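You operate a simulated robot arm through the tools that you are given. There is no shell and no other tool. Be economical: measure what you need, move in short steps, check, and stop when the job is done.

The job below is to be done with a simulated two-armed robot. You get a single attempt, and the scene is never put back.

Task
Set height, back, tilt and the wall side board by the table card.
Fine: lock the board at the card's angle, its screw tight.

The check looks at the end state, three seconds after you hand in, the way a careful person would. Anything else that was tipped, shoved, dropped, spilled or broken makes it a failure.

Robot
Two 7-joint arms with two-finger parallel grippers on one trunk, on a base that drives. Base frame: it is fixed to the floor where the robot stands at the start and does not move with it; the origin is under the middle of the robot, x ahead of it, y to its left, z up. Readings come in m, degrees, newtons and seconds.
The left shoulder is at the start at [0.05, 0.161, 1.048], the right one opposite. With the tool pointing down near the work surface each hand reaches from about 0.22 to 0.68 m from the robot's upright axis, wherever it stands, measured 20 degrees to its own side. Places, roughly: wall side board screw [0.5, 0, 0.6]; wall side arm board [0.5, 0.1, 0.7]; seat section [0.6, 0.7, 0.7]; door side arm board [1.1, 0.6, 0.7]; table card [2.5, 0.75, 1]. Payload 3.43 kg a hand.
Tool frame (each hand has its own): the origin (TCP) lies between the finger pads and is the grasp point; the fingertips stand 0.03 m ahead of it; z points along the fingers, y is the line along which they close. Largest opening 0.094 m; finger width 0.028, thickness 0.01; the body of the gripper, 0.05 by 0.096 m, starts 0.055 m behind the TCP.
Orientation is that of the tool frame in the base frame, as [roll, pitch, yaw] about the fixed x, y, z axes, in that order (R = Rz(yaw) Ry(pitch) Rx(roll)). With the fingers straight down and closing along the base's y, the tool's x points along the base's -x, its y along +y and its z along -z.

Tools
- The arms move only by the tool apply_moves. It takes "left_deltas", "right_deltas" or both (then of equal length, played together; a hand with none holds still); each is a list of rows, each an object (a shift or turn left out is 0, a gripper value left out holds the last) with "delta_pos": the shift along the base's x, y, z in units of 20 mm (1.0 is 20 mm), a list of three; "turn": the turn, a rotation vector about the base's x, y, z in units of 8 degrees (1.0 is 8 degrees), a list of three. In form: [{"delta_pos": [tx, ty, tz], "turn": [rx, ry, rz]}, ...]. A call has 1 to 8 rows; each row shifts and turns the commanded pose from where the row before left it. "left_jaw" and "right_jaw" are, for a hand that has rows, the finger opening in m, from 0 to 0.094, set as the call begins (left out, the last holds). A call with a number of a shift or a turn outside -1 to 1 is refused whole. A row lasts 0.2 s, in which the tool goes at most 0.05 m and 8.6 degrees; a call with a longer step from one row to the next is refused whole, and so is a gripper value outside its range. A pose out of reach is approached as far as the arm can. The call stops where the force on the tool passes 90 N (or 10 N more than at its start, if that is more) or the arm is blocked; 0.2 s more then pass. Each finger travels about 0.045 m/s and halts on what it meets, pressing with about 41 N; the grip force reading is that of the motor and also rises with nothing between the fingers. The clock runs only during rows and for 0.2 s after the last one: add rows that do not move to give the fingers time. It gives the time, the measured TCP pose, the force on the tool (base axes), the opening and the grip force at its end, in the units of the frame above (readings bear some noise).
- Cameras (640 x 400 px; columns grow to the right, rows downward): "scene" is now at [0.1125, 0.0198, 1.1441]; the picture's right is [0.25, -0.97, 0.00], its down [-0.78, -0.20, -0.60] and it looks along [0.58, 0.15, -0.80] (base axes); focal length 242 px, centre (320, 200). "left" rides on the left gripper at [0.076, -0.014, -0.102] in its tool frame; the picture's right is [0.18, 0.98, 0.00], its down [-0.75, 0.14, -0.64] and it looks along [-0.63, 0.12, 0.77] (tool axes); focal length 243 px, centre (320, 200). "right" rides on the right gripper at [0.076, 0.014, -0.102] in its tool frame; the picture's right is [-0.18, 0.98, 0.00], its down [-0.75, -0.14, -0.64] and it looks along [-0.63, -0.12, 0.77] (tool axes); focal length 243 px, centre (320, 200). There is no depth. A picture from a camera that has moved, and an enlarged one, comes with that camera's place and axes in the base frame and with its lens.
- grab_frame(camera): a new picture of that camera. No time passes.
- slide_trunk(by): slides the trunk up (or, below 0, down) by that many m; the arms and the scene camera ride with it, the base frame stays. It gives what a move gives, with no picture.
- drive_base(legs): drives the robot by 1 to 6 legs, each [ahead, left, turn to the left] in m, m and degrees, along the robot's own axes; the way and the turn of a leg run together, so that a leg with both is an arc; at most 1.5 m and 180 degrees a leg. The arms and the cameras ride along, it lands a little off, and it stops where it bumps. It gives what a move gives.
- pan_tilt(pan, tilt): turns the head with the scene camera to pan (to the left, within 80 degrees either way) and tilt (down, from -29 to 69), counted from straight ahead of the robot. It gives what a move gives.
- inspect(camera, box): a new picture of the part [left, top, right, bottom] of that camera's present view, enlarged. No time passes.
- close_job(): hands the job in; it is judged then, once.

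Go step by step. Nothing tells you exact positions but the pictures and the camera data: compare them with the known pose of the tool, close in by small moves and look again before you grip or let go. The budget is 120 turns and 92 pictures, counting those below and the enlarged ones. Unless the task says otherwise, let go and move clear before handing in, and close with one line.

The tools are called after "Emit:" as a command line: name --argument value ..., lists and objects as JSON in quotes. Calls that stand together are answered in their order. apply_moves: Moves the arms, as the interface text tells. Its arguments: {"type":"object","properties":{"left_deltas":{"type":"array","items":{"type":"object","properties":{"delta_pos":{"type":"array","items":{"type":"number"}},"turn":{"type":"array","items":{"type":"number"}}}}},"left_jaw":{"type":"number"},"right_deltas":{"type":"array","items":{"type":"object","properties":{"delta_pos":{"type":"array","items":{"type":"number"}},"turn":{"type":"array","items":{"type":"number"}}}}},"right_jaw":{"type":"number"}},"required":[]} The other tools are called the same way: slide_trunk (by) slides the trunk up or down; drive_base (legs) drives the base; pan_tilt (pan, tilt) turns the head that bears the scene camera; grab_frame (camera) takes a picture; inspect (camera, box) takes an enlarged picture of a part of a camera's view; close_job () hands the job in.

At the start:

```text
time_s: 0.0
left_eef_pos: [0.4174, 0.3047, 0.9023]
left_tcp_rot: [179.9, 0.1, -179.9]
left_ft_force: [-0.1, 0.0, 1.2]
left_width: 0.0941
left_gripper_force: 0.0
right_eef_pos: [0.5116, -0.1078, 0.9038]
right_tcp_rot: [-179.9, -0.1, 180.0]
right_ft_force: [0.0, 0.0, -0.2]
right_width: 0.094
right_gripper_force: 0.1
trunk travel left (down, up): [-0.075, 0.192]
robot x, y, heading: [0.001, 0.0009, -0.1]
head pan, tilt: [14.6, 53.4]
```

scene: 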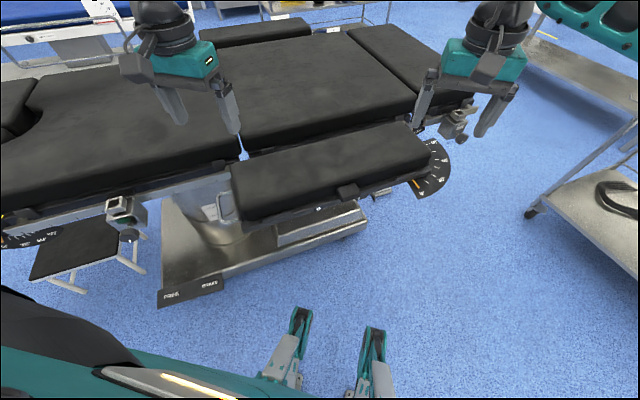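
right: 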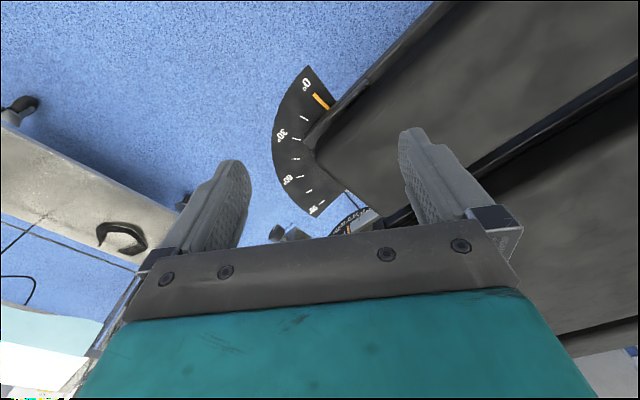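
left: 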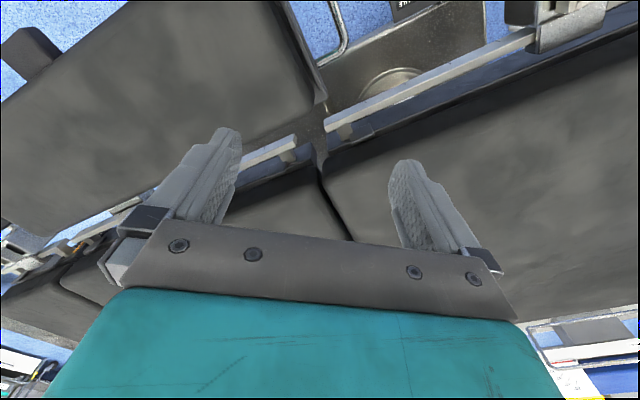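

I see an operating table with an arm board on the near side, which has an angle scale. The card is off at about [2.5, 0.75, 1], so I'll look around first.

Emit:
pan_tilt --pan 15 --tilt 10

Emit:
grab_frame --camera "scene"

```text
time_s: 1.1
left_eef_pos: [0.4164, 0.3057, 0.9025]
left_tcp_rot: [-179.9, -0.1, -179.9]
left_ft_force: [-0.2, -0.2, -0.7]
left_width: 0.0941
left_gripper_force: 0.1
right_eef_pos: [0.5115, -0.1062, 0.9028]
right_tcp_rot: [180.0, -0.1, 179.9]
right_ft_force: [0.4, -0.3, 0.0]
right_width: 0.094
right_gripper_force: 0.0
trunk travel left (down, up): [-0.075, 0.192]
robot x, y, heading: [-0.0002, 0.0001, -0.1]
head pan, tilt: [15.0, 10.0]
```

```text
88 pictures are left
camera scene: at [0.1309, 0.0253, 1.2103], right [0.26, -0.97, 0.0], down [-0.17, -0.05, -0.98], along [0.95, 0.25, -0.17], focal length 242 px, centre (320, 200)
```

scene: 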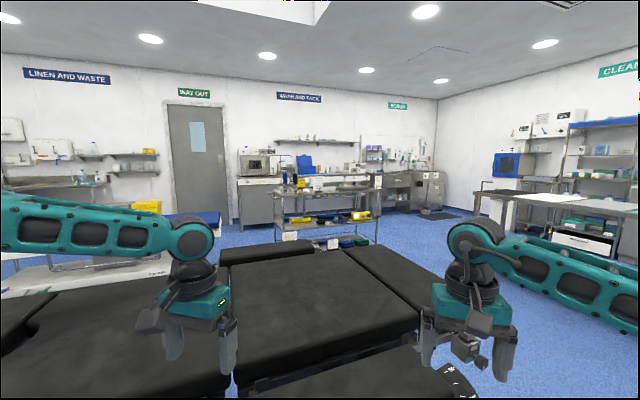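

The card should be on the trolley around pixel (311,177). I'll zoom in there.

Emit:
inspect --camera "scene" --box '[260, 150, 390, 250]'

Emit:
inspect --camera "scene" --box '[286, 170, 326, 196]'

```text
4.00 times, centred on (325, 200) of scene
camera zoom: at [0.1309, 0.0253, 1.2103], right [0.26, -0.97, 0.0], down [-0.17, -0.05, -0.98], along [0.95, 0.25, -0.17], focal length 966 px, centre (300, 200)
```

zoom: 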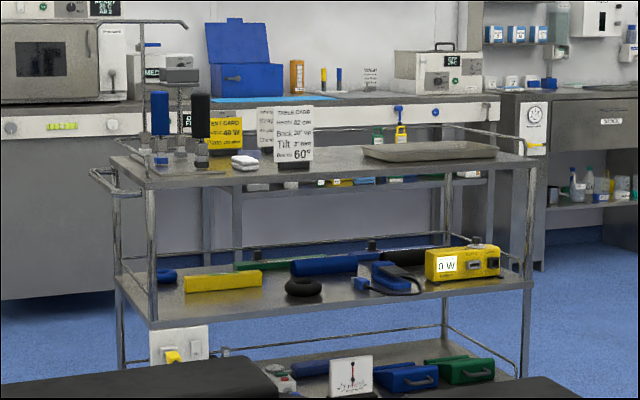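

```text
15.38 times, centred on (306, 183) of scene
camera zoom: at [0.1309, 0.0253, 1.2103], right [0.26, -0.97, 0.0], down [-0.17, -0.05, -0.98], along [0.95, 0.25, -0.17], focal length 3716 px, centre (535, 462)
```

zoom: 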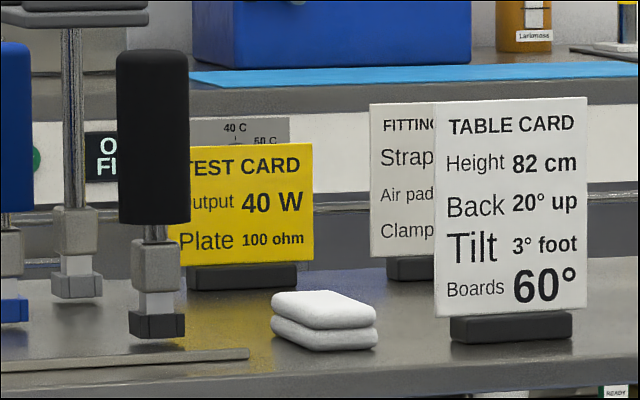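

The card reads height 82 cm, back 20° up, tilt 3° foot, boards 60°. Next I look for the table controls and the board's screw.

Emit:
pan_tilt --pan 15 --tilt 50

Emit:
inspect --camera "scene" --box '[0, 100, 320, 300]'

Emit:
inspect --camera "scene" --box '[320, 60, 640, 260]'

Emit:
pan_tilt --pan 70 --tilt 35

Emit:
grab_frame --camera "scene"

Emit:
pan_tilt --pan -45 --tilt 30

Emit:
grab_frame --camera "scene"

```text
time_s: 2.2
left_eef_pos: [0.4168, 0.3044, 0.9021]
left_tcp_rot: [179.9, 0.0, -179.9]
left_ft_force: [0.7, 0.5, 0.4]
left_width: 0.0939
left_gripper_force: 0.0
right_eef_pos: [0.5129, -0.1067, 0.9037]
right_tcp_rot: [180.0, 0.0, -179.9]
right_ft_force: [0.7, 0.1, -0.2]
right_width: 0.0939
right_gripper_force: 0.0
trunk travel left (down, up): [-0.075, 0.192]
robot x, y, heading: [-0.0007, 0.0002, 0.2]
head pan, tilt: [15.0, 50.0]
```

```text
2.00 times, centred on (160, 200) of scene
camera zoom: at [0.1155, 0.0211, 1.1486], right [0.26, -0.97, 0.0], down [-0.74, -0.2, -0.64], along [0.62, 0.17, -0.77], focal length 483 px, centre (640, 200)
```

zoom: 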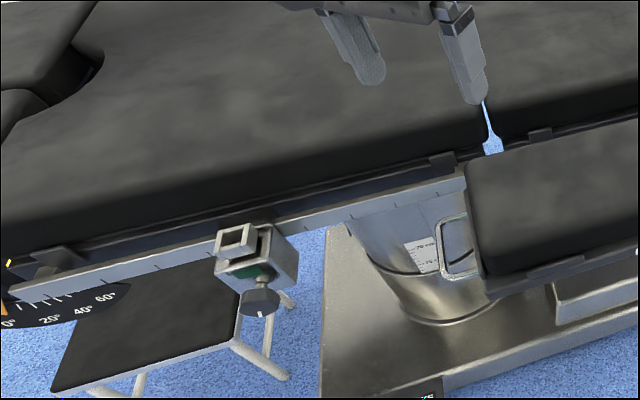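

```text
2.00 times, centred on (480, 160) of scene
camera zoom: at [0.1155, 0.0211, 1.1486], right [0.26, -0.97, 0.0], down [-0.74, -0.2, -0.64], along [0.62, 0.17, -0.77], focal length 483 px, centre (0, 280)
```

zoom: 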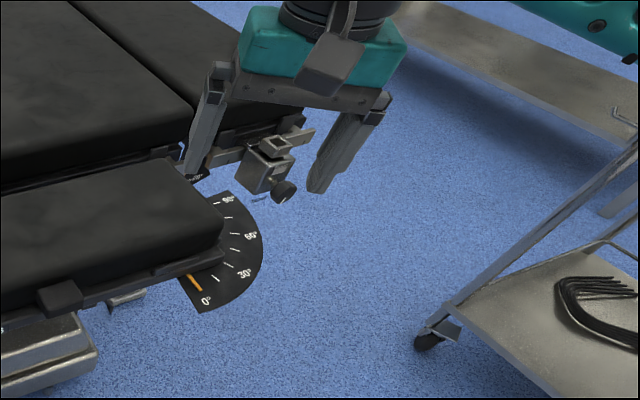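

```text
time_s: 3.4
left_eef_pos: [0.4163, 0.3059, 0.9026]
left_tcp_rot: [-180.0, 0.0, -179.9]
left_ft_force: [0.3, 0.3, 0.3]
left_width: 0.0939
left_gripper_force: 0.0
right_eef_pos: [0.5119, -0.1079, 0.9035]
right_tcp_rot: [-180.0, 0.0, -180.0]
right_ft_force: [0.7, -0.1, 0.3]
right_width: 0.0938
right_gripper_force: 0.0
trunk travel left (down, up): [-0.075, 0.192]
robot x, y, heading: [0.0012, -0.0022, 0.2]
head pan, tilt: [70.0, 35.0]
```

```text
83 pictures are left
camera scene: at [0.0713, 0.0839, 1.1703], right [0.94, -0.34, 0.0], down [-0.2, -0.54, -0.82], along [0.28, 0.77, -0.57], focal length 242 px, centre (320, 200)
```

scene: 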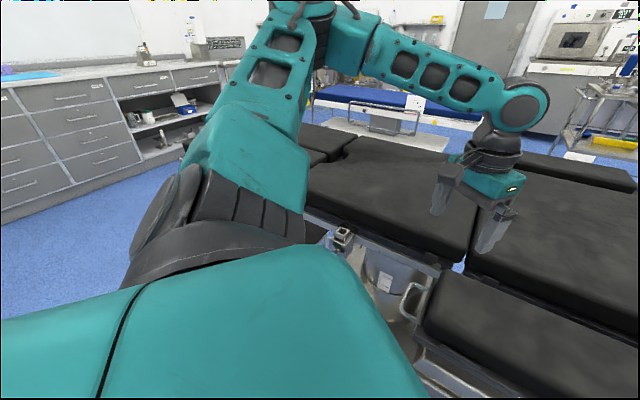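

```text
time_s: 5.3
left_eef_pos: [0.4166, 0.3043, 0.902]
left_tcp_rot: [-179.9, 0.0, -179.9]
left_ft_force: [-0.4, 0.0, 0.2]
left_width: 0.094
left_gripper_force: 0.0
right_eef_pos: [0.5124, -0.1073, 0.9035]
right_tcp_rot: [-179.9, 0.0, -180.0]
right_ft_force: [0.2, -0.6, -0.5]
right_width: 0.094
right_gripper_force: 0.0
trunk travel left (down, up): [-0.075, 0.192]
robot x, y, heading: [0.0011, 0.0012, -0.0]
head pan, tilt: [-45.0, 30.0]
```

```text
82 pictures are left
camera scene: at [0.1051, -0.0627, 1.1781], right [-0.71, -0.71, 0.0], down [-0.35, 0.35, -0.87], along [0.61, -0.61, -0.5], focal length 242 px, centre (320, 200)
```

scene: 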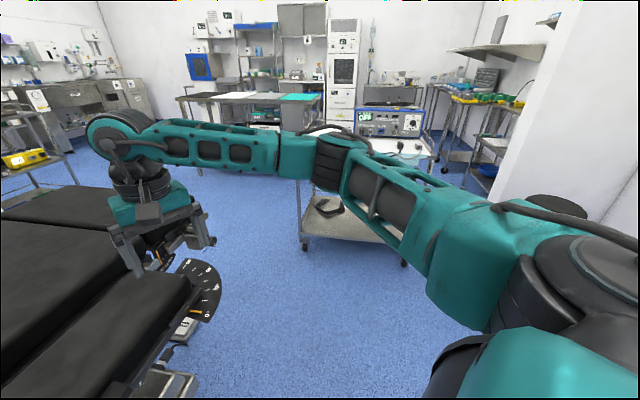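

I'll zoom in on the base labels, the column label, and the item under the board.

Emit:
inspect --camera "scene" --box '[80, 220, 280, 400]'

Emit:
pan_tilt --pan 20 --tilt 60

Emit:
grab_frame --camera "scene"

Emit:
inspect --camera "scene" --box '[130, 140, 290, 260]'

Emit:
inspect --camera "scene" --box '[290, 80, 450, 200]'

```text
2.22 times, centred on (180, 310) of scene
camera zoom: at [0.1051, -0.0627, 1.1781], right [-0.71, -0.71, 0.0], down [-0.35, 0.35, -0.87], along [0.61, -0.61, -0.5], focal length 537 px, centre (631, -44)
```

zoom: 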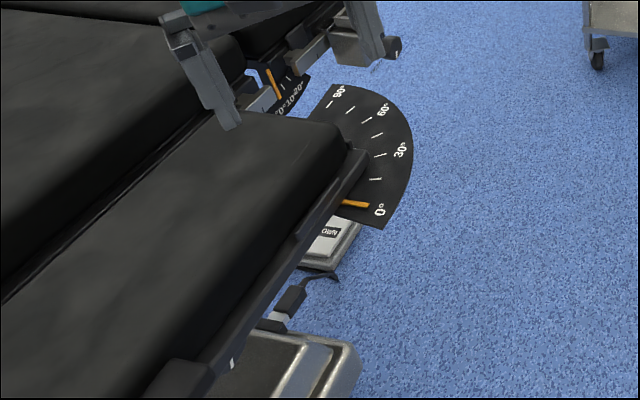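

```text
time_s: 6.7
left_eef_pos: [0.4159, 0.3054, 0.9018]
left_tcp_rot: [-180.0, 0.0, -179.8]
left_ft_force: [-0.7, -0.5, -0.1]
left_width: 0.0941
left_gripper_force: 0.0
right_eef_pos: [0.5116, -0.1078, 0.9042]
right_tcp_rot: [-179.9, 0.0, -179.9]
right_ft_force: [0.9, -0.1, -0.4]
right_width: 0.0939
right_gripper_force: 0.1
trunk travel left (down, up): [-0.075, 0.192]
robot x, y, heading: [0.0028, -0.0028, 0.1]
head pan, tilt: [20.0, 60.0]
```

```text
80 pictures are left
camera scene: at [0.1038, 0.024, 1.136], right [0.34, -0.94, 0.0], down [-0.81, -0.3, -0.5], along [0.47, 0.17, -0.87], focal length 242 px, centre (320, 200)
```

scene: 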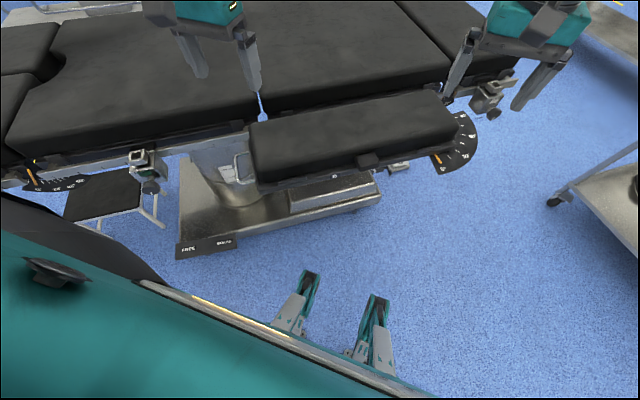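

```text
3.33 times, centred on (210, 200) of scene
camera zoom: at [0.1038, 0.024, 1.136], right [0.34, -0.94, 0.0], down [-0.81, -0.3, -0.5], along [0.47, 0.17, -0.87], focal length 805 px, centre (687, 200)
```

zoom: 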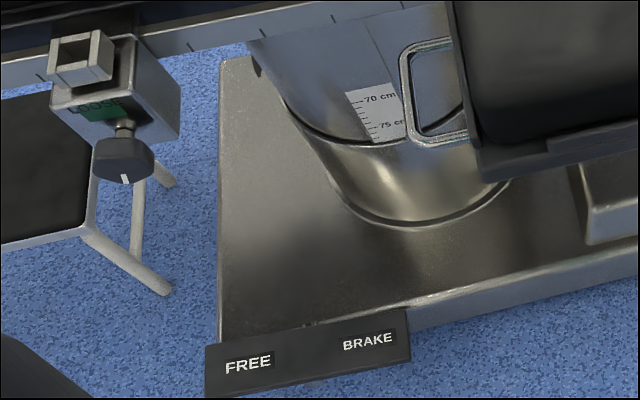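

```text
3.33 times, centred on (370, 140) of scene
camera zoom: at [0.1038, 0.024, 1.136], right [0.34, -0.94, 0.0], down [-0.81, -0.3, -0.5], along [0.47, 0.17, -0.87], focal length 805 px, centre (153, 400)
```

zoom: 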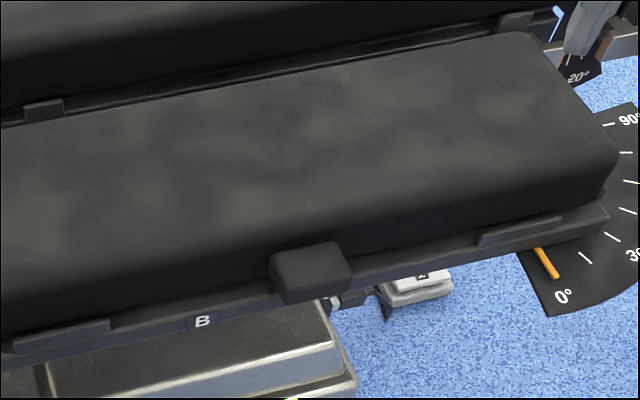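

The column scale reads about 76 cm, so there must be controls somewhere. I'll back away to see the whole table and what lies under it.

Emit:
drive_base --legs '[[-0.7, 0, 0]]'

Emit:
pan_tilt --pan 15 --tilt 35

Emit:
grab_frame --camera "scene"

Emit:
inspect --camera "scene" --box '[290, 120, 470, 240]'

```text
time_s: 10.6
left_eef_pos: [-0.2906, 0.3063, 0.902]
left_tcp_rot: [180.0, 0.0, 180.0]
left_ft_force: [0.3, 0.1, 0.3]
left_width: 0.0939
left_gripper_force: 0.0
right_eef_pos: [-0.1972, -0.1088, 0.9035]
right_tcp_rot: [180.0, 0.0, 179.9]
right_ft_force: [-0.2, -0.3, -0.1]
right_width: 0.0939
right_gripper_force: 0.1
trunk travel left (down, up): [-0.075, 0.192]
robot x, y, heading: [-0.7093, -0.0003, 0.1]
head pan, tilt: [20.0, 60.0]
```

```text
time_s: 11.5
left_eef_pos: [-0.2907, 0.3044, 0.902]
left_tcp_rot: [-180.0, 0.0, 179.9]
left_ft_force: [0.1, 0.1, 0.3]
left_width: 0.0941
left_gripper_force: 0.1
right_eef_pos: [-0.1963, -0.1098, 0.9034]
right_tcp_rot: [180.0, 0.0, 179.8]
right_ft_force: [0.0, -0.3, -0.2]
right_width: 0.0941
right_gripper_force: 0.1
trunk travel left (down, up): [-0.075, 0.192]
robot x, y, heading: [-0.7095, -0.0011, -0.3]
head pan, tilt: [15.0, 35.0]
```

```text
77 pictures are left
camera scene: at [-0.5815, 0.0246, 1.1702], right [0.26, -0.97, 0.0], down [-0.55, -0.15, -0.82], along [0.79, 0.21, -0.57], focal length 242 px, centre (320, 200)
```

scene: 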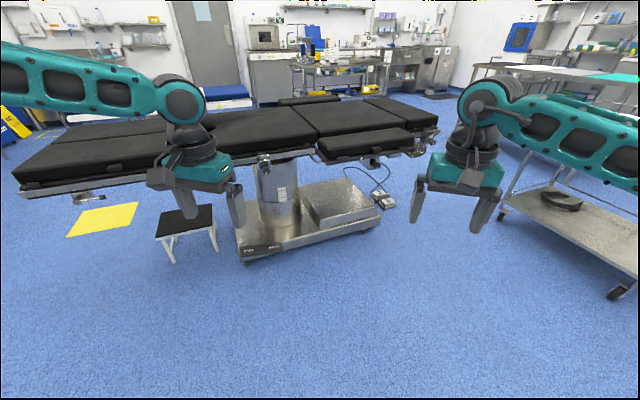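

```text
3.33 times, centred on (380, 180) of scene
camera zoom: at [-0.5815, 0.0246, 1.1702], right [0.26, -0.97, 0.0], down [-0.55, -0.15, -0.82], along [0.79, 0.21, -0.57], focal length 805 px, centre (120, 267)
```

zoom: 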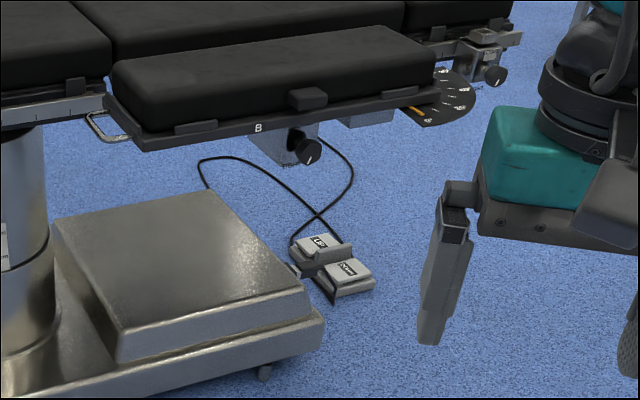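

A foot switch (UP/DOWN) lies on the floor, but a hand control may exist elsewhere. I'll zoom in on the other candidates.

Emit:
inspect --camera "scene" --box '[0, 130, 200, 260]'

Emit:
inspect --camera "scene" --box '[240, 30, 460, 150]'

Emit:
pan_tilt --pan -25 --tilt 25

Emit:
grab_frame --camera "scene"

Emit:
pan_tilt --pan 55 --tilt 20

Emit:
grab_frame --camera "scene"

```text
3.08 times, centred on (100, 195) of scene
camera zoom: at [-0.5815, 0.0246, 1.1702], right [0.26, -0.97, 0.0], down [-0.55, -0.15, -0.82], along [0.79, 0.21, -0.57], focal length 743 px, centre (997, 215)
```

zoom: 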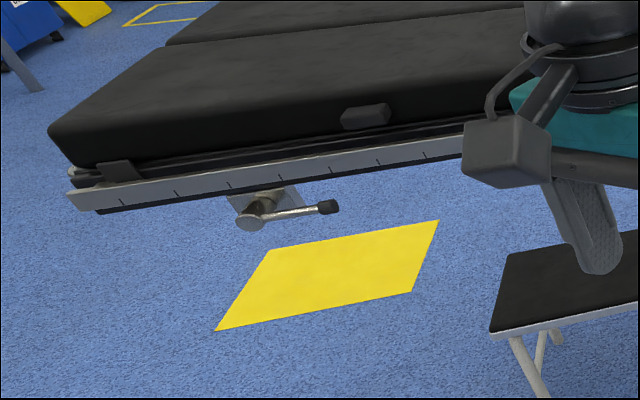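

```text
2.91 times, centred on (350, 90) of scene
camera zoom: at [-0.5815, 0.0246, 1.1702], right [0.26, -0.97, 0.0], down [-0.55, -0.15, -0.82], along [0.79, 0.21, -0.57], focal length 703 px, centre (233, 520)
```

zoom: 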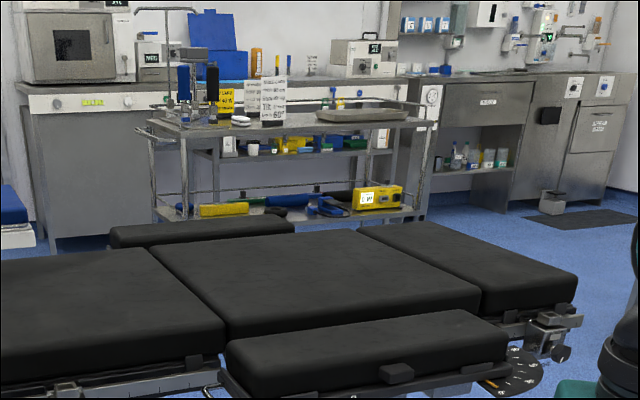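

```text
time_s: 12.6
left_eef_pos: [-0.2906, 0.3051, 0.9028]
left_tcp_rot: [179.9, 0.0, 179.9]
left_ft_force: [-0.3, 0.0, -0.4]
left_width: 0.094
left_gripper_force: 0.2
right_eef_pos: [-0.1961, -0.1075, 0.9032]
right_tcp_rot: [-180.0, 0.0, 179.9]
right_ft_force: [0.2, 0.1, 0.8]
right_width: 0.0937
right_gripper_force: 0.1
trunk travel left (down, up): [-0.075, 0.192]
robot x, y, heading: [-0.7032, -0.0005, -0.0]
head pan, tilt: [-25.0, 25.0]
```

```text
73 pictures are left
camera scene: at [-0.5832, -0.0371, 1.186], right [-0.42, -0.91, 0.0], down [-0.38, 0.18, -0.91], along [0.82, -0.38, -0.42], focal length 242 px, centre (320, 200)
```

scene: 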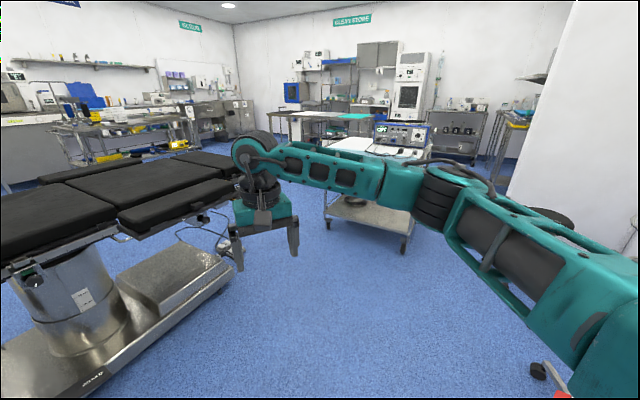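

```text
time_s: 14.1
left_eef_pos: [-0.2897, 0.3056, 0.903]
left_tcp_rot: [-180.0, 0.1, 179.9]
left_ft_force: [-0.4, 0.5, 0.0]
left_width: 0.094
left_gripper_force: 0.1
right_eef_pos: [-0.1955, -0.1085, 0.9031]
right_tcp_rot: [180.0, 0.0, 179.9]
right_ft_force: [-0.2, 1.0, -0.4]
right_width: 0.094
right_gripper_force: 0.0
trunk travel left (down, up): [-0.075, 0.192]
robot x, y, heading: [-0.7066, 0.004, 0.0]
head pan, tilt: [55.0, 20.0]
```

```text
72 pictures are left
camera scene: at [-0.613, 0.0781, 1.1941], right [0.82, -0.58, 0.0], down [-0.2, -0.28, -0.94], along [0.54, 0.77, -0.34], focal length 242 px, centre (320, 200)
```

scene: 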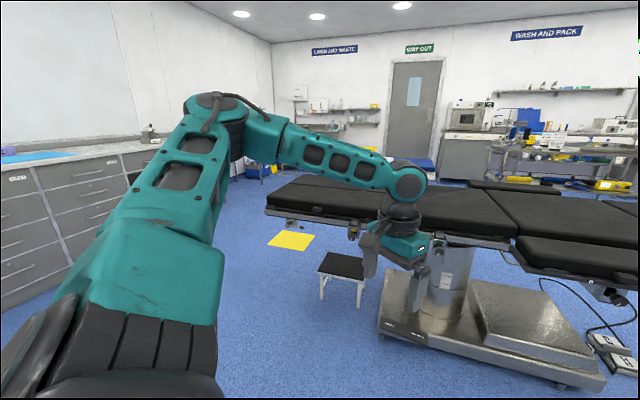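

There's a crank under the back section, and the foot switch sits near the foot end. I'll scout from the foot end.

Emit:
drive_base --legs '[[0, -0.75, 0], [0.45, 0, 0], [0, 0, 50]]'

Emit:
pan_tilt --pan 0 --tilt 35

Emit:
grab_frame --camera "scene"

```text
time_s: 17.2
left_eef_pos: [-0.232, -0.225, 0.901]
left_tcp_rot: [-180.0, -0.1, 179.9]
left_ft_force: [-0.9, -0.1, -0.9]
left_width: 0.0939
left_gripper_force: 0.1
right_eef_pos: [-0.1372, -0.6393, 0.9043]
right_tcp_rot: [-180.0, 0.1, 179.9]
right_ft_force: [-0.3, 0.1, 0.5]
right_width: 0.0941
right_gripper_force: 0.0
trunk travel left (down, up): [-0.075, 0.192]
robot x, y, heading: [-0.6466, -0.53, -0.1]
head pan, tilt: [55.0, 20.0]
stopped in leg 1: the robot was blocked; the commanded pose is now the measured one
```

```text
time_s: 18.4
left_eef_pos: [-0.2319, -0.2252, 0.9024]
left_tcp_rot: [180.0, 0.0, 180.0]
left_ft_force: [-0.7, 0.3, -0.1]
left_width: 0.0939
left_gripper_force: 0.0
right_eef_pos: [-0.1376, -0.6402, 0.9032]
right_tcp_rot: [-179.9, 0.0, 180.0]
right_ft_force: [-0.9, 0.2, 0.6]
right_width: 0.094
right_gripper_force: 0.1
trunk travel left (down, up): [-0.075, 0.192]
robot x, y, heading: [-0.6506, -0.5325, -0.1]
head pan, tilt: [0.0, 35.0]
```

```text
71 pictures are left
camera scene: at [-0.5198, -0.5298, 1.1703], right [0.0, -1.0, 0.0], down [-0.57, 0.0, -0.82], along [0.82, 0.0, -0.57], focal length 242 px, centre (320, 200)
```

scene: 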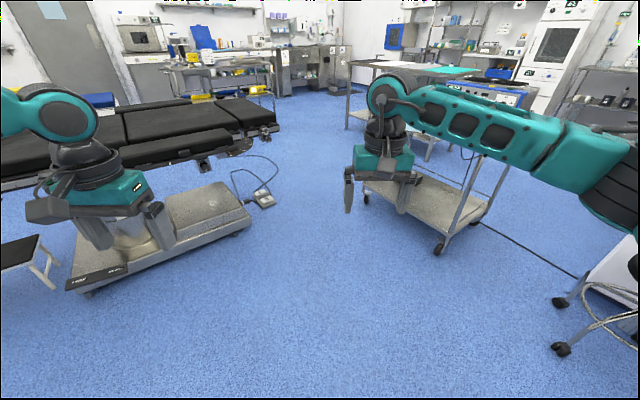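

I bumped something on the right, so I'll look that way before I move again.

Emit:
pan_tilt --pan -75 --tilt 50

Emit:
grab_frame --camera "scene"

```text
time_s: 19.9
left_eef_pos: [-0.2316, -0.2261, 0.9012]
left_tcp_rot: [180.0, 0.0, -180.0]
left_ft_force: [0.3, -0.6, 0.1]
left_width: 0.0941
left_gripper_force: 0.0
right_eef_pos: [-0.1372, -0.6383, 0.9031]
right_tcp_rot: [179.9, 0.0, 179.9]
right_ft_force: [-0.5, 0.1, 0.1]
right_width: 0.0938
right_gripper_force: 0.1
trunk travel left (down, up): [-0.075, 0.192]
robot x, y, heading: [-0.6489, -0.526, -0.3]
head pan, tilt: [-75.0, 50.0]
```

```text
70 pictures are left
camera scene: at [-0.588, -0.6041, 1.1486], right [-0.97, -0.26, 0.0], down [-0.2, 0.74, -0.64], along [0.17, -0.62, -0.77], focal length 242 px, centre (320, 200)
```

scene: 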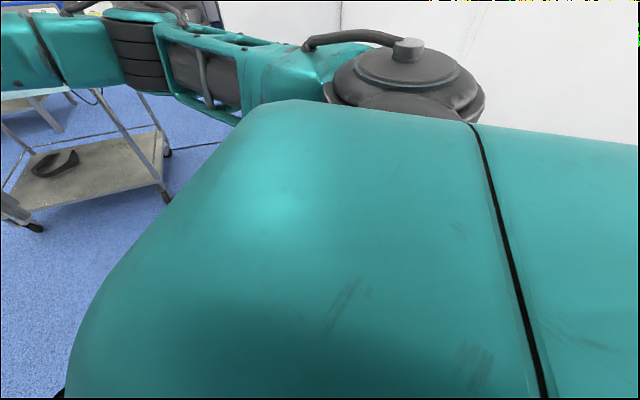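

It was most likely the wall corner behind the right shoulder. I'll go forward first, then turn left.

Emit:
drive_base --legs '[[0.1, 0.1, 0], [0.45, 0, 0], [0, 0, 45]]'

Emit:
pan_tilt --pan -5 --tilt 30

Emit:
grab_frame --camera "scene"

```text
time_s: 25.6
left_eef_pos: [-0.0194, 0.0801, 0.9029]
left_tcp_rot: [-180.0, -0.1, -135.3]
left_ft_force: [0.4, 0.1, -0.4]
left_width: 0.0941
left_gripper_force: 0.1
right_eef_pos: [0.3368, -0.1464, 0.904]
right_tcp_rot: [180.0, 0.0, -135.4]
right_ft_force: [0.1, -0.7, 0.2]
right_width: 0.0939
right_gripper_force: 0.0
trunk travel left (down, up): [-0.075, 0.192]
robot x, y, heading: [-0.1006, -0.4277, 44.7]
head pan, tilt: [-75.0, 50.0]
```

```text
time_s: 27.0
left_eef_pos: [-0.0196, 0.0796, 0.9014]
left_tcp_rot: [-180.0, -0.1, -135.2]
left_ft_force: [0.5, 0.1, 0.7]
left_width: 0.0941
left_gripper_force: 0.0
right_eef_pos: [0.3365, -0.1464, 0.9049]
right_tcp_rot: [180.0, 0.1, -135.4]
right_ft_force: [-0.2, 0.1, -0.7]
right_width: 0.094
right_gripper_force: 0.2
trunk travel left (down, up): [-0.075, 0.192]
robot x, y, heading: [-0.1003, -0.4291, 44.6]
head pan, tilt: [-5.0, 30.0]
```

```text
69 pictures are left
camera scene: at [-0.0027, -0.3429, 1.1781], right [0.64, -0.77, 0.0], down [-0.39, -0.32, -0.87], along [0.67, 0.55, -0.5], focal length 242 px, centre (320, 200)
```

scene: 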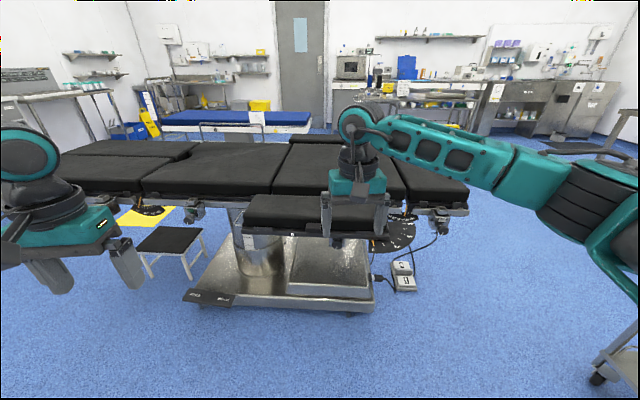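

Emit:
inspect --camera "scene" --box '[360, 170, 480, 300]'

Emit:
inspect --camera "scene" --box '[100, 180, 300, 320]'

```text
3.08 times, centred on (420, 235) of scene
camera zoom: at [-0.0027, -0.3429, 1.1781], right [0.64, -0.77, 0.0], down [-0.39, -0.32, -0.87], along [0.67, 0.55, -0.5], focal length 743 px, centre (12, 92)
```

zoom: 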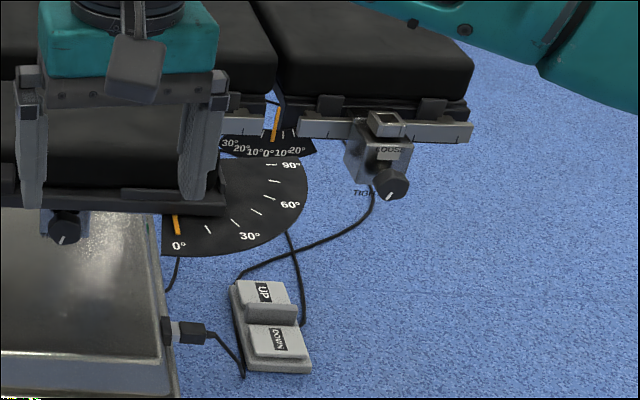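

```text
2.86 times, centred on (200, 250) of scene
camera zoom: at [-0.0027, -0.3429, 1.1781], right [0.64, -0.77, 0.0], down [-0.39, -0.32, -0.87], along [0.67, 0.55, -0.5], focal length 690 px, centre (663, 57)
```

zoom: 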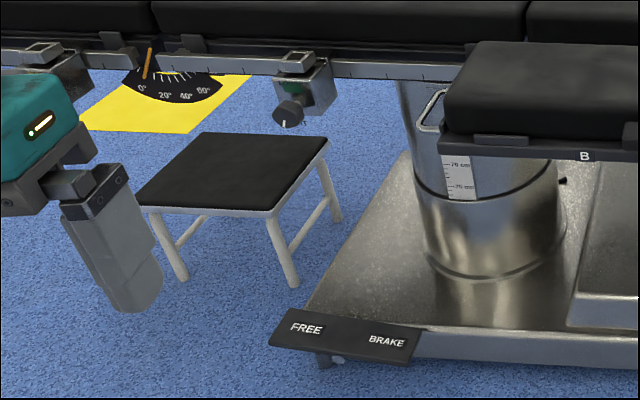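

The pedal controls UP/DOWN and the board screw knob is under "B". Next I check the crank under the back section by driving parallel to the table toward the head.

Emit:
drive_base --legs '[[0, 0, -9], [0, 0.95, 0]]'

Emit:
pan_tilt --pan 15 --tilt 35

Emit:
grab_frame --camera "scene"

```text
time_s: 32.6
left_eef_pos: [-0.4856, 0.8332, 0.9008]
left_tcp_rot: [179.9, 0.0, -144.7]
left_ft_force: [-0.2, -0.1, 0.0]
left_width: 0.0939
left_gripper_force: 0.0
right_eef_pos: [-0.1701, 0.5502, 0.905]
right_tcp_rot: [-179.9, 0.1, -144.8]
right_ft_force: [0.0, -0.3, 0.6]
right_width: 0.094
right_gripper_force: 0.1
trunk travel left (down, up): [-0.075, 0.192]
robot x, y, heading: [-0.6455, 0.3457, 35.0]
head pan, tilt: [-5.0, 30.0]
```

```text
time_s: 33.4
left_eef_pos: [-0.4859, 0.833, 0.9023]
left_tcp_rot: [-180.0, 0.0, -144.7]
left_ft_force: [0.7, 0.1, -0.3]
left_width: 0.0939
left_gripper_force: 0.1
right_eef_pos: [-0.1704, 0.5495, 0.9039]
right_tcp_rot: [-179.9, 0.0, -144.8]
right_ft_force: [0.2, -0.6, 0.4]
right_width: 0.094
right_gripper_force: 0.0
trunk travel left (down, up): [-0.075, 0.192]
robot x, y, heading: [-0.6511, 0.3463, 35.3]
head pan, tilt: [15.0, 35.0]
```

```text
66 pictures are left
camera scene: at [-0.5594, 0.4346, 1.1703], right [0.77, -0.64, 0.0], down [-0.37, -0.44, -0.82], along [0.53, 0.63, -0.57], focal length 242 px, centre (320, 200)
```

scene: 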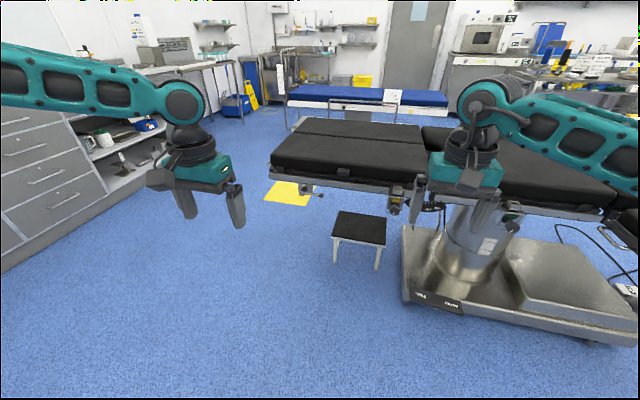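

Emit:
inspect --camera "scene" --box '[260, 160, 420, 260]'

Emit:
inspect --camera "scene" --box '[380, 170, 540, 270]'

```text
4.00 times, centred on (340, 210) of scene
camera zoom: at [-0.5594, 0.4346, 1.1703], right [0.77, -0.64, 0.0], down [-0.37, -0.44, -0.82], along [0.53, 0.63, -0.57], focal length 966 px, centre (240, 160)
```

zoom: 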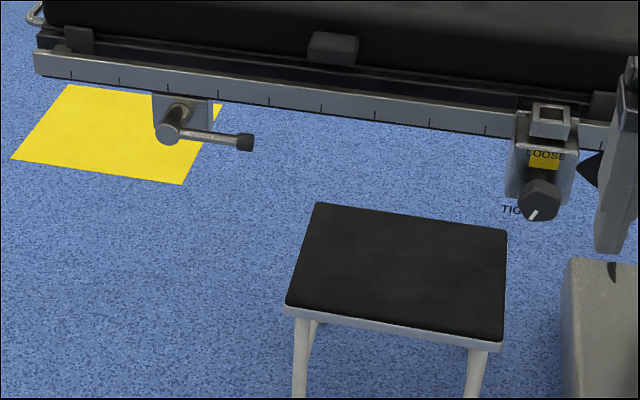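

```text
4.00 times, centred on (460, 220) of scene
camera zoom: at [-0.5594, 0.4346, 1.1703], right [0.77, -0.64, 0.0], down [-0.37, -0.44, -0.82], along [0.53, 0.63, -0.57], focal length 966 px, centre (-240, 120)
```

zoom: 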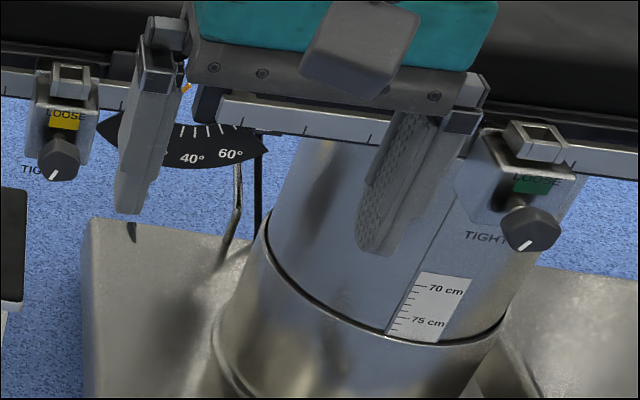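

The wall side has only the crank lever, clamps and scales. I'll drive around the head end to look at the door side.

Emit:
drive_base --legs '[[0, 1.25, 0], [1.5, 0, 0], [0.4, 0, 0], [0, 0, -70]]'

Emit:
pan_tilt --pan 0 --tilt 30

Emit:
grab_frame --camera "scene"

```text
time_s: 52.0
left_eef_pos: [0.6765, 2.5154, 0.903]
left_tcp_rot: [-180.0, -0.1, 146.0]
left_ft_force: [-1.0, -0.3, -0.4]
left_width: 0.0937
left_gripper_force: 0.1
right_eef_pos: [0.5239, 2.1189, 0.9027]
right_tcp_rot: [180.0, 0.0, 146.0]
right_ft_force: [0.7, 0.5, 0.3]
right_width: 0.0938
right_gripper_force: 0.0
trunk travel left (down, up): [-0.075, 0.192]
robot x, y, heading: [0.1567, 2.4979, -34.3]
head pan, tilt: [15.0, 35.0]
```

```text
time_s: 52.7
left_eef_pos: [0.6759, 2.5155, 0.902]
left_tcp_rot: [180.0, 0.0, 146.0]
left_ft_force: [-0.3, 0.9, 0.6]
left_width: 0.094
left_gripper_force: 0.1
right_eef_pos: [0.5235, 2.1201, 0.903]
right_tcp_rot: [-180.0, 0.0, 146.0]
right_ft_force: [-0.7, -0.7, -0.3]
right_width: 0.0941
right_gripper_force: 0.0
trunk travel left (down, up): [-0.075, 0.192]
robot x, y, heading: [0.1577, 2.4948, -34.1]
head pan, tilt: [0.0, 30.0]
```

```text
63 pictures are left
camera scene: at [0.269, 2.4231, 1.1781], right [-0.56, -0.83, 0.0], down [-0.41, 0.28, -0.87], along [0.72, -0.48, -0.5], focal length 242 px, centre (320, 200)
```

scene: 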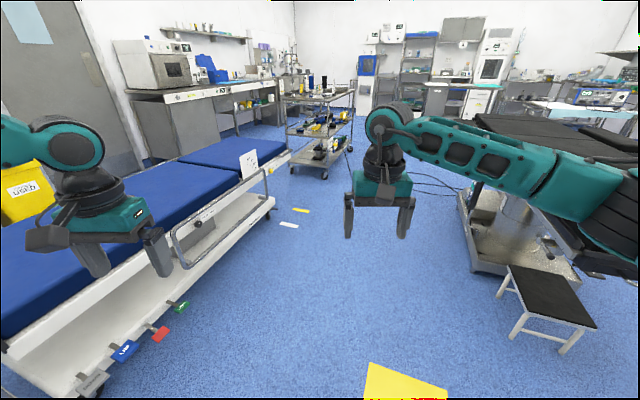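

Emit:
pan_tilt --pan -35 --tilt 25

Emit:
grab_frame --camera "scene"

```text
time_s: 53.8
left_eef_pos: [0.6751, 2.5137, 0.9021]
left_tcp_rot: [-180.0, 0.0, 146.0]
left_ft_force: [-0.6, 0.2, -0.3]
left_width: 0.094
left_gripper_force: 0.1
right_eef_pos: [0.524, 2.1201, 0.9038]
right_tcp_rot: [-180.0, 0.0, 146.0]
right_ft_force: [0.7, 0.2, -0.8]
right_width: 0.0939
right_gripper_force: 0.0
trunk travel left (down, up): [-0.075, 0.192]
robot x, y, heading: [0.1584, 2.4935, -34.0]
head pan, tilt: [-35.0, 25.0]
```

```text
62 pictures are left
camera scene: at [0.227, 2.3877, 1.186], right [-0.93, -0.36, 0.0], down [-0.15, 0.39, -0.91], along [0.32, -0.85, -0.42], focal length 242 px, centre (320, 200)
```

scene: 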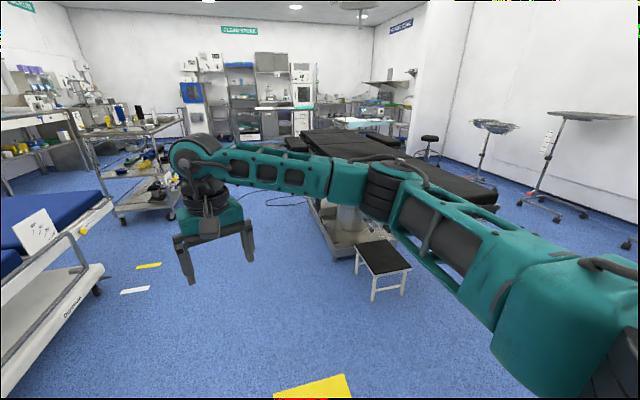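

I'll drive along the door side facing the table, in the corridor between it and the stretcher.

Emit:
drive_base --legs '[[0, 0, -110], [-0.4, 0, 0], [0, 1.3, 0]]'

Emit:
pan_tilt --pan 0 --tilt 30

Emit:
grab_frame --camera "scene"

```text
time_s: 67.2
left_eef_pos: [1.0968, 1.1336, 0.9026]
left_tcp_rot: [180.0, 0.0, 36.5]
left_ft_force: [-0.1, -0.1, -0.8]
left_width: 0.0939
left_gripper_force: 0.1
right_eef_pos: [0.7751, 1.4095, 0.9043]
right_tcp_rot: [-180.0, 0.0, 36.4]
right_ft_force: [-0.2, 0.7, -0.7]
right_width: 0.0935
right_gripper_force: 0.0
trunk travel left (down, up): [-0.075, 0.192]
robot x, y, heading: [1.2487, 1.6272, -143.3]
head pan, tilt: [-35.0, 25.0]
```

```text
time_s: 68.2
left_eef_pos: [1.0959, 1.1338, 0.9021]
left_tcp_rot: [180.0, 0.0, 36.5]
left_ft_force: [-0.2, 0.5, 0.2]
left_width: 0.0939
left_gripper_force: 0.1
right_eef_pos: [0.7745, 1.4084, 0.9036]
right_tcp_rot: [-179.9, 0.0, 36.4]
right_ft_force: [0.3, 0.0, 0.0]
right_width: 0.0942
right_gripper_force: 0.0
trunk travel left (down, up): [-0.075, 0.192]
robot x, y, heading: [1.2526, 1.6237, -143.7]
head pan, tilt: [0.0, 30.0]
```

```text
61 pictures are left
camera scene: at [1.147, 1.5508, 1.1781], right [-0.59, 0.81, 0.0], down [0.4, 0.3, -0.87], along [-0.7, -0.51, -0.5], focal length 242 px, centre (320, 200)
```

scene: 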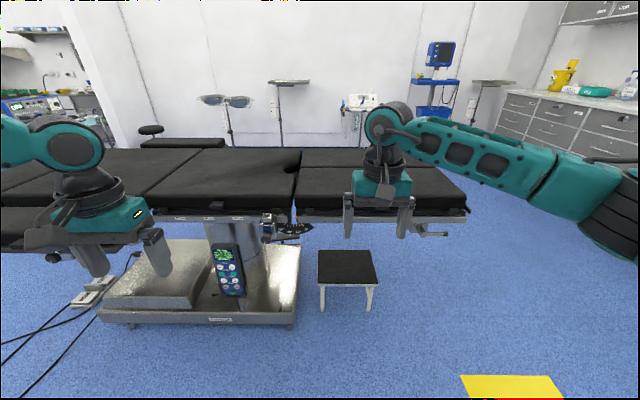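

A handset hangs on the door side in front of the column. I'll zoom in on it.

Emit:
inspect --camera "scene" --box '[200, 235, 260, 305]'

Emit:
inspect --camera "scene" --box '[160, 190, 320, 290]'

```text
5.71 times, centred on (230, 270) of scene
camera zoom: at [1.147, 1.5508, 1.1781], right [-0.59, 0.81, 0.0], down [0.4, 0.3, -0.87], along [-0.7, -0.51, -0.5], focal length 1380 px, centre (834, -200)
```

zoom: 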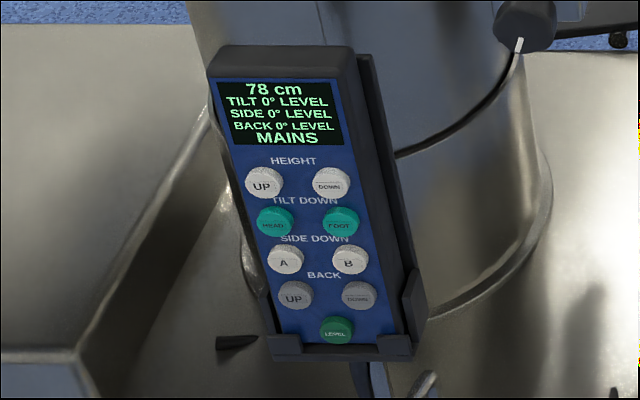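

```text
4.00 times, centred on (240, 240) of scene
camera zoom: at [1.147, 1.5508, 1.1781], right [-0.59, 0.81, 0.0], down [0.4, 0.3, -0.87], along [-0.7, -0.51, -0.5], focal length 966 px, centre (640, 40)
```

zoom: 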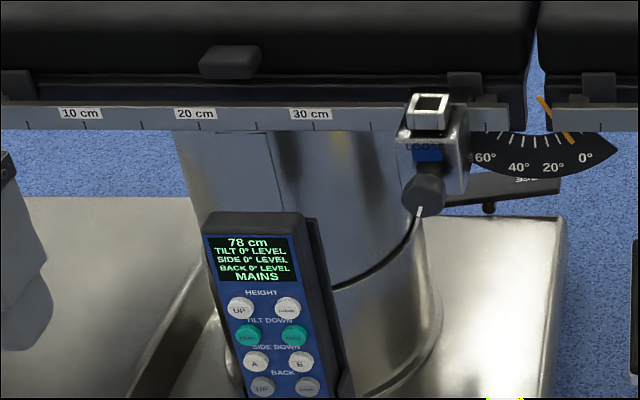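

The handset shows 78 cm and 0° on everything, with the buttons I need (HEIGHT UP, TILT DOWN FOOT, BACK UP). I'll triangulate its pose with the left wrist camera.

Emit:
grab_frame --camera "left"

Emit:
grab_frame --camera "right"

```text
58 pictures are left
camera left: at [1.1509, 1.1919, 1.0041], right [0.73, -0.68, 0.0], down [-0.52, -0.56, 0.64], along [-0.44, -0.47, -0.77], focal length 243 px, centre (320, 200)
```

left: 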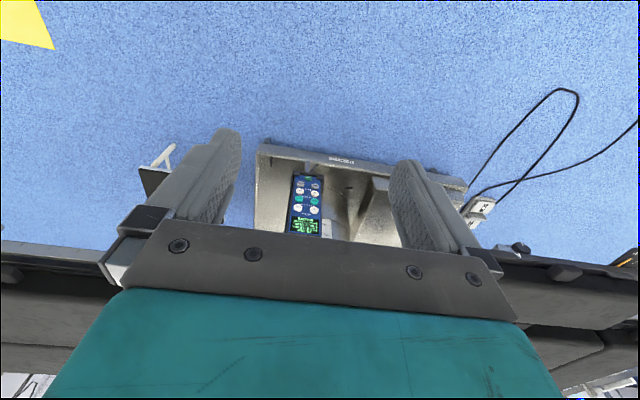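

```text
57 pictures are left
camera right: at [0.8453, 1.4428, 1.0059], right [0.44, -0.9, 0.0], down [-0.69, -0.33, 0.64], along [-0.58, -0.28, -0.77], focal length 243 px, centre (320, 200)
```

right: 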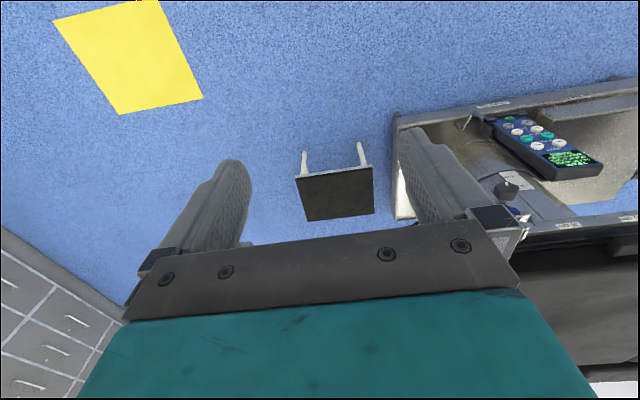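

Emit:
inspect --camera "left" --box '[270, 160, 350, 240]'

Emit:
inspect --camera "right" --box '[480, 100, 620, 190]'

```text
5.00 times, centred on (310, 200) of left
camera zoom: at [1.1509, 1.1919, 1.0041], right [0.73, -0.68, 0.0], down [-0.52, -0.56, 0.64], along [-0.44, -0.47, -0.77], focal length 1213 px, centre (370, 200)
```

zoom: 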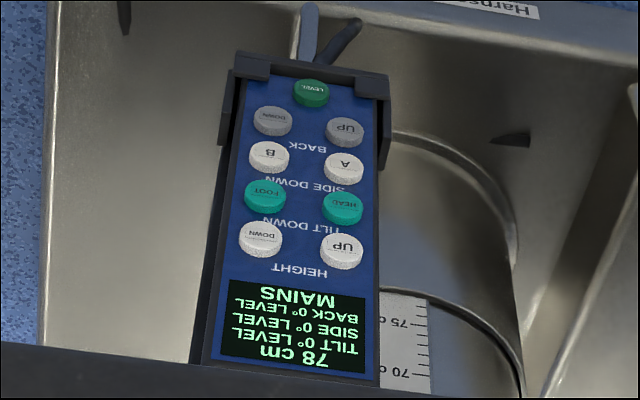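

```text
4.44 times, centred on (550, 145) of right
camera zoom: at [0.8453, 1.4428, 1.0059], right [0.44, -0.9, 0.0], down [-0.69, -0.33, 0.64], along [-0.58, -0.28, -0.77], focal length 1078 px, centre (-702, 444)
```

zoom: 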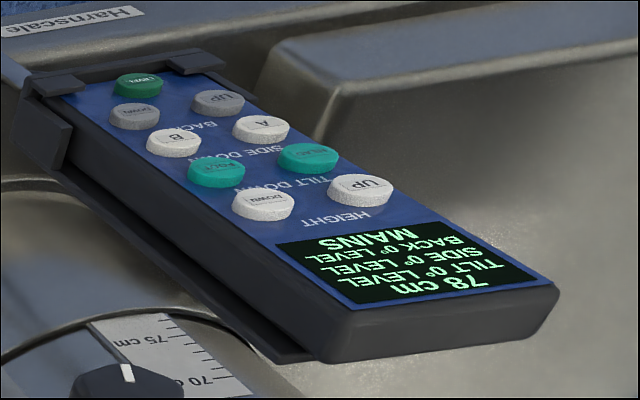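

Triangulated: the handset face is vertical, normal [0.81, 0.59, 0]. HEIGHT UP is at about (0.856, 0.900, 0.548), FOOT at (0.831, 0.935, 0.516), BACK UP at (0.855, 0.900, 0.447). I'll put it in front of the right arm.

Emit:
drive_base --legs '[[0, 0.54, 0], [0.1, 0, 0]]'

Emit:
apply_moves --right_deltas '[{"delta_pos": [0.8, 0.6, 0], "turn": [-0.58, 0.81, 0]}, {"delta_pos": [0.8, 0.6, 0], "turn": [-0.58, 0.81, 0]}, {"delta_pos": [0.8, 0.6, 0], "turn": [-0.58, 0.81, 0]}, {"delta_pos": [0.8, 0.6, -0.5], "turn": [-0.58, 0.81, 0]}, {"delta_pos": [0.8, 0.6, -1], "turn": [-0.58, 0.81, 0]}, {"delta_pos": [0.4, 0.3, -1], "turn": [-0.58, 0.81, 0]}, {"delta_pos": [0, 0, -1], "turn": [-0.58, 0.81, 0]}, {"delta_pos": [0, 0, -1], "turn": [-0.58, 0.81, 0]}]' --right_jaw 0

```text
time_s: 72.0
left_eef_pos: [1.3301, 0.6483, 0.9022]
left_tcp_rot: [180.0, 0.1, 36.4]
left_ft_force: [-0.5, 0.5, -0.5]
left_width: 0.094
left_gripper_force: 0.1
right_eef_pos: [1.0077, 0.9256, 0.9034]
right_tcp_rot: [180.0, 0.0, 36.4]
right_ft_force: [-1.4, -0.7, -0.1]
right_width: 0.0939
right_gripper_force: 0.1
trunk travel left (down, up): [-0.075, 0.192]
robot x, y, heading: [1.4818, 1.1418, -143.9]
head pan, tilt: [0.0, 30.0]
```

```text
time_s: 73.8
left_eef_pos: [1.3299, 0.6496, 0.9021]
left_tcp_rot: [179.9, 0.0, 36.5]
left_ft_force: [0.0, 0.6, 0.0]
left_width: 0.0939
left_gripper_force: 0.0
right_eef_pos: [1.0952, 0.9895, 0.8147]
right_tcp_rot: [-178.7, 63.9, 37.2]
right_ft_force: [-1.3, 0.0, -0.8]
right_width: 0.0
right_gripper_force: 33.4
trunk travel left (down, up): [-0.075, 0.192]
robot x, y, heading: [1.486, 1.14, -143.6]
head pan, tilt: [0.0, 30.0]
```

Emit:
apply_moves --right_deltas '[{"delta_pos": [0, 0, -1], "turn": [-0.58, 0.81, 0]}, {"delta_pos": [0, 0, -1], "turn": [-0.58, 0.81, 0]}, {"delta_pos": [0, 0, -1], "turn": [-0.58, 0.81, 0]}, {"delta_pos": [0, 0, -1], "turn": [-0.15, 0.2, 0]}, {"delta_pos": [0, 0, -1]}, {"delta_pos": [0, 0, -1]}, {"delta_pos": [0, 0, -1]}, {"delta_pos": [0, 0, -1]}]'

Emit:
apply_moves --right_deltas '[{"delta_pos": [0, 0, -1]}, {"delta_pos": [0, 0, -1]}, {"delta_pos": [0, 0, -1]}, {"delta_pos": [0, 0, -1]}, {"delta_pos": [0, 0, -1]}, {}]'

Emit:
grab_frame --camera "right"

Emit:
grab_frame --camera "scene"

```text
time_s: 75.6
left_eef_pos: [1.3303, 0.6493, 0.9015]
left_tcp_rot: [179.9, 0.0, 36.4]
left_ft_force: [-0.4, -0.6, 0.1]
left_width: 0.0939
left_gripper_force: 0.1
right_eef_pos: [1.1637, 0.8781, 0.7711]
right_tcp_rot: [-119.3, 89.0, 96.1]
right_ft_force: [-0.2, -0.5, 1.3]
right_width: 0.0001
right_gripper_force: 33.3
right hand out of reach, approached as far as the arm can: row 1, 2, 3, 4, 5, 6, 7, 8
trunk travel left (down, up): [-0.075, 0.192]
robot x, y, heading: [1.4859, 1.1395, -143.6]
head pan, tilt: [0.0, 30.0]
```

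```text
time_s: 77.0
left_eef_pos: [1.3304, 0.65, 0.903]
left_tcp_rot: [179.9, 0.1, 36.4]
left_ft_force: [-0.1, 0.1, 0.9]
left_width: 0.0942
left_gripper_force: 0.1
right_eef_pos: [1.1884, 0.8596, 0.7522]
right_tcp_rot: [-122.4, 89.0, 93.2]
right_ft_force: [0.4, 0.2, 0.9]
right_width: 0.0
right_gripper_force: 32.5
right hand out of reach, approached as far as the arm can: row 1, 2, 3, 4, 5
trunk travel left (down, up): [-0.075, 0.192]
robot x, y, heading: [1.4822, 1.1429, -143.4]
head pan, tilt: [0.0, 30.0]
```

```text
54 pictures are left
camera right: at [1.2799, 0.9082, 0.6757], right [0.57, -0.8, 0.17], down [0.44, 0.48, 0.76], along [-0.69, -0.36, 0.63], focal length 243 px, centre (320, 200)
```

right: 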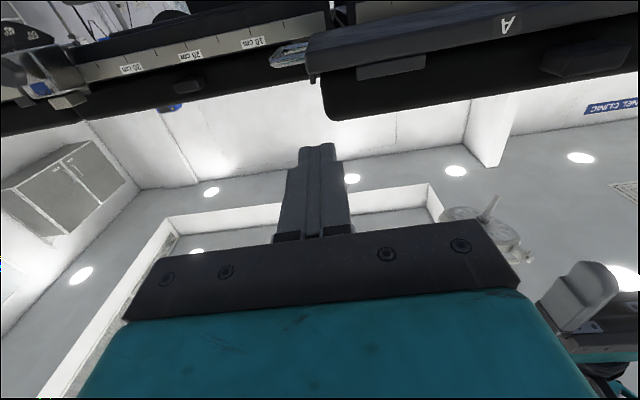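

```text
53 pictures are left
camera scene: at [1.3802, 1.0663, 1.1781], right [-0.59, 0.81, 0.0], down [0.4, 0.3, -0.87], along [-0.7, -0.51, -0.5], focal length 242 px, centre (320, 200)
```

scene: 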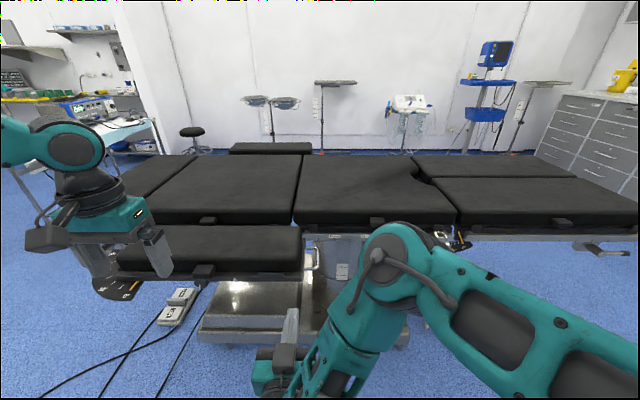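

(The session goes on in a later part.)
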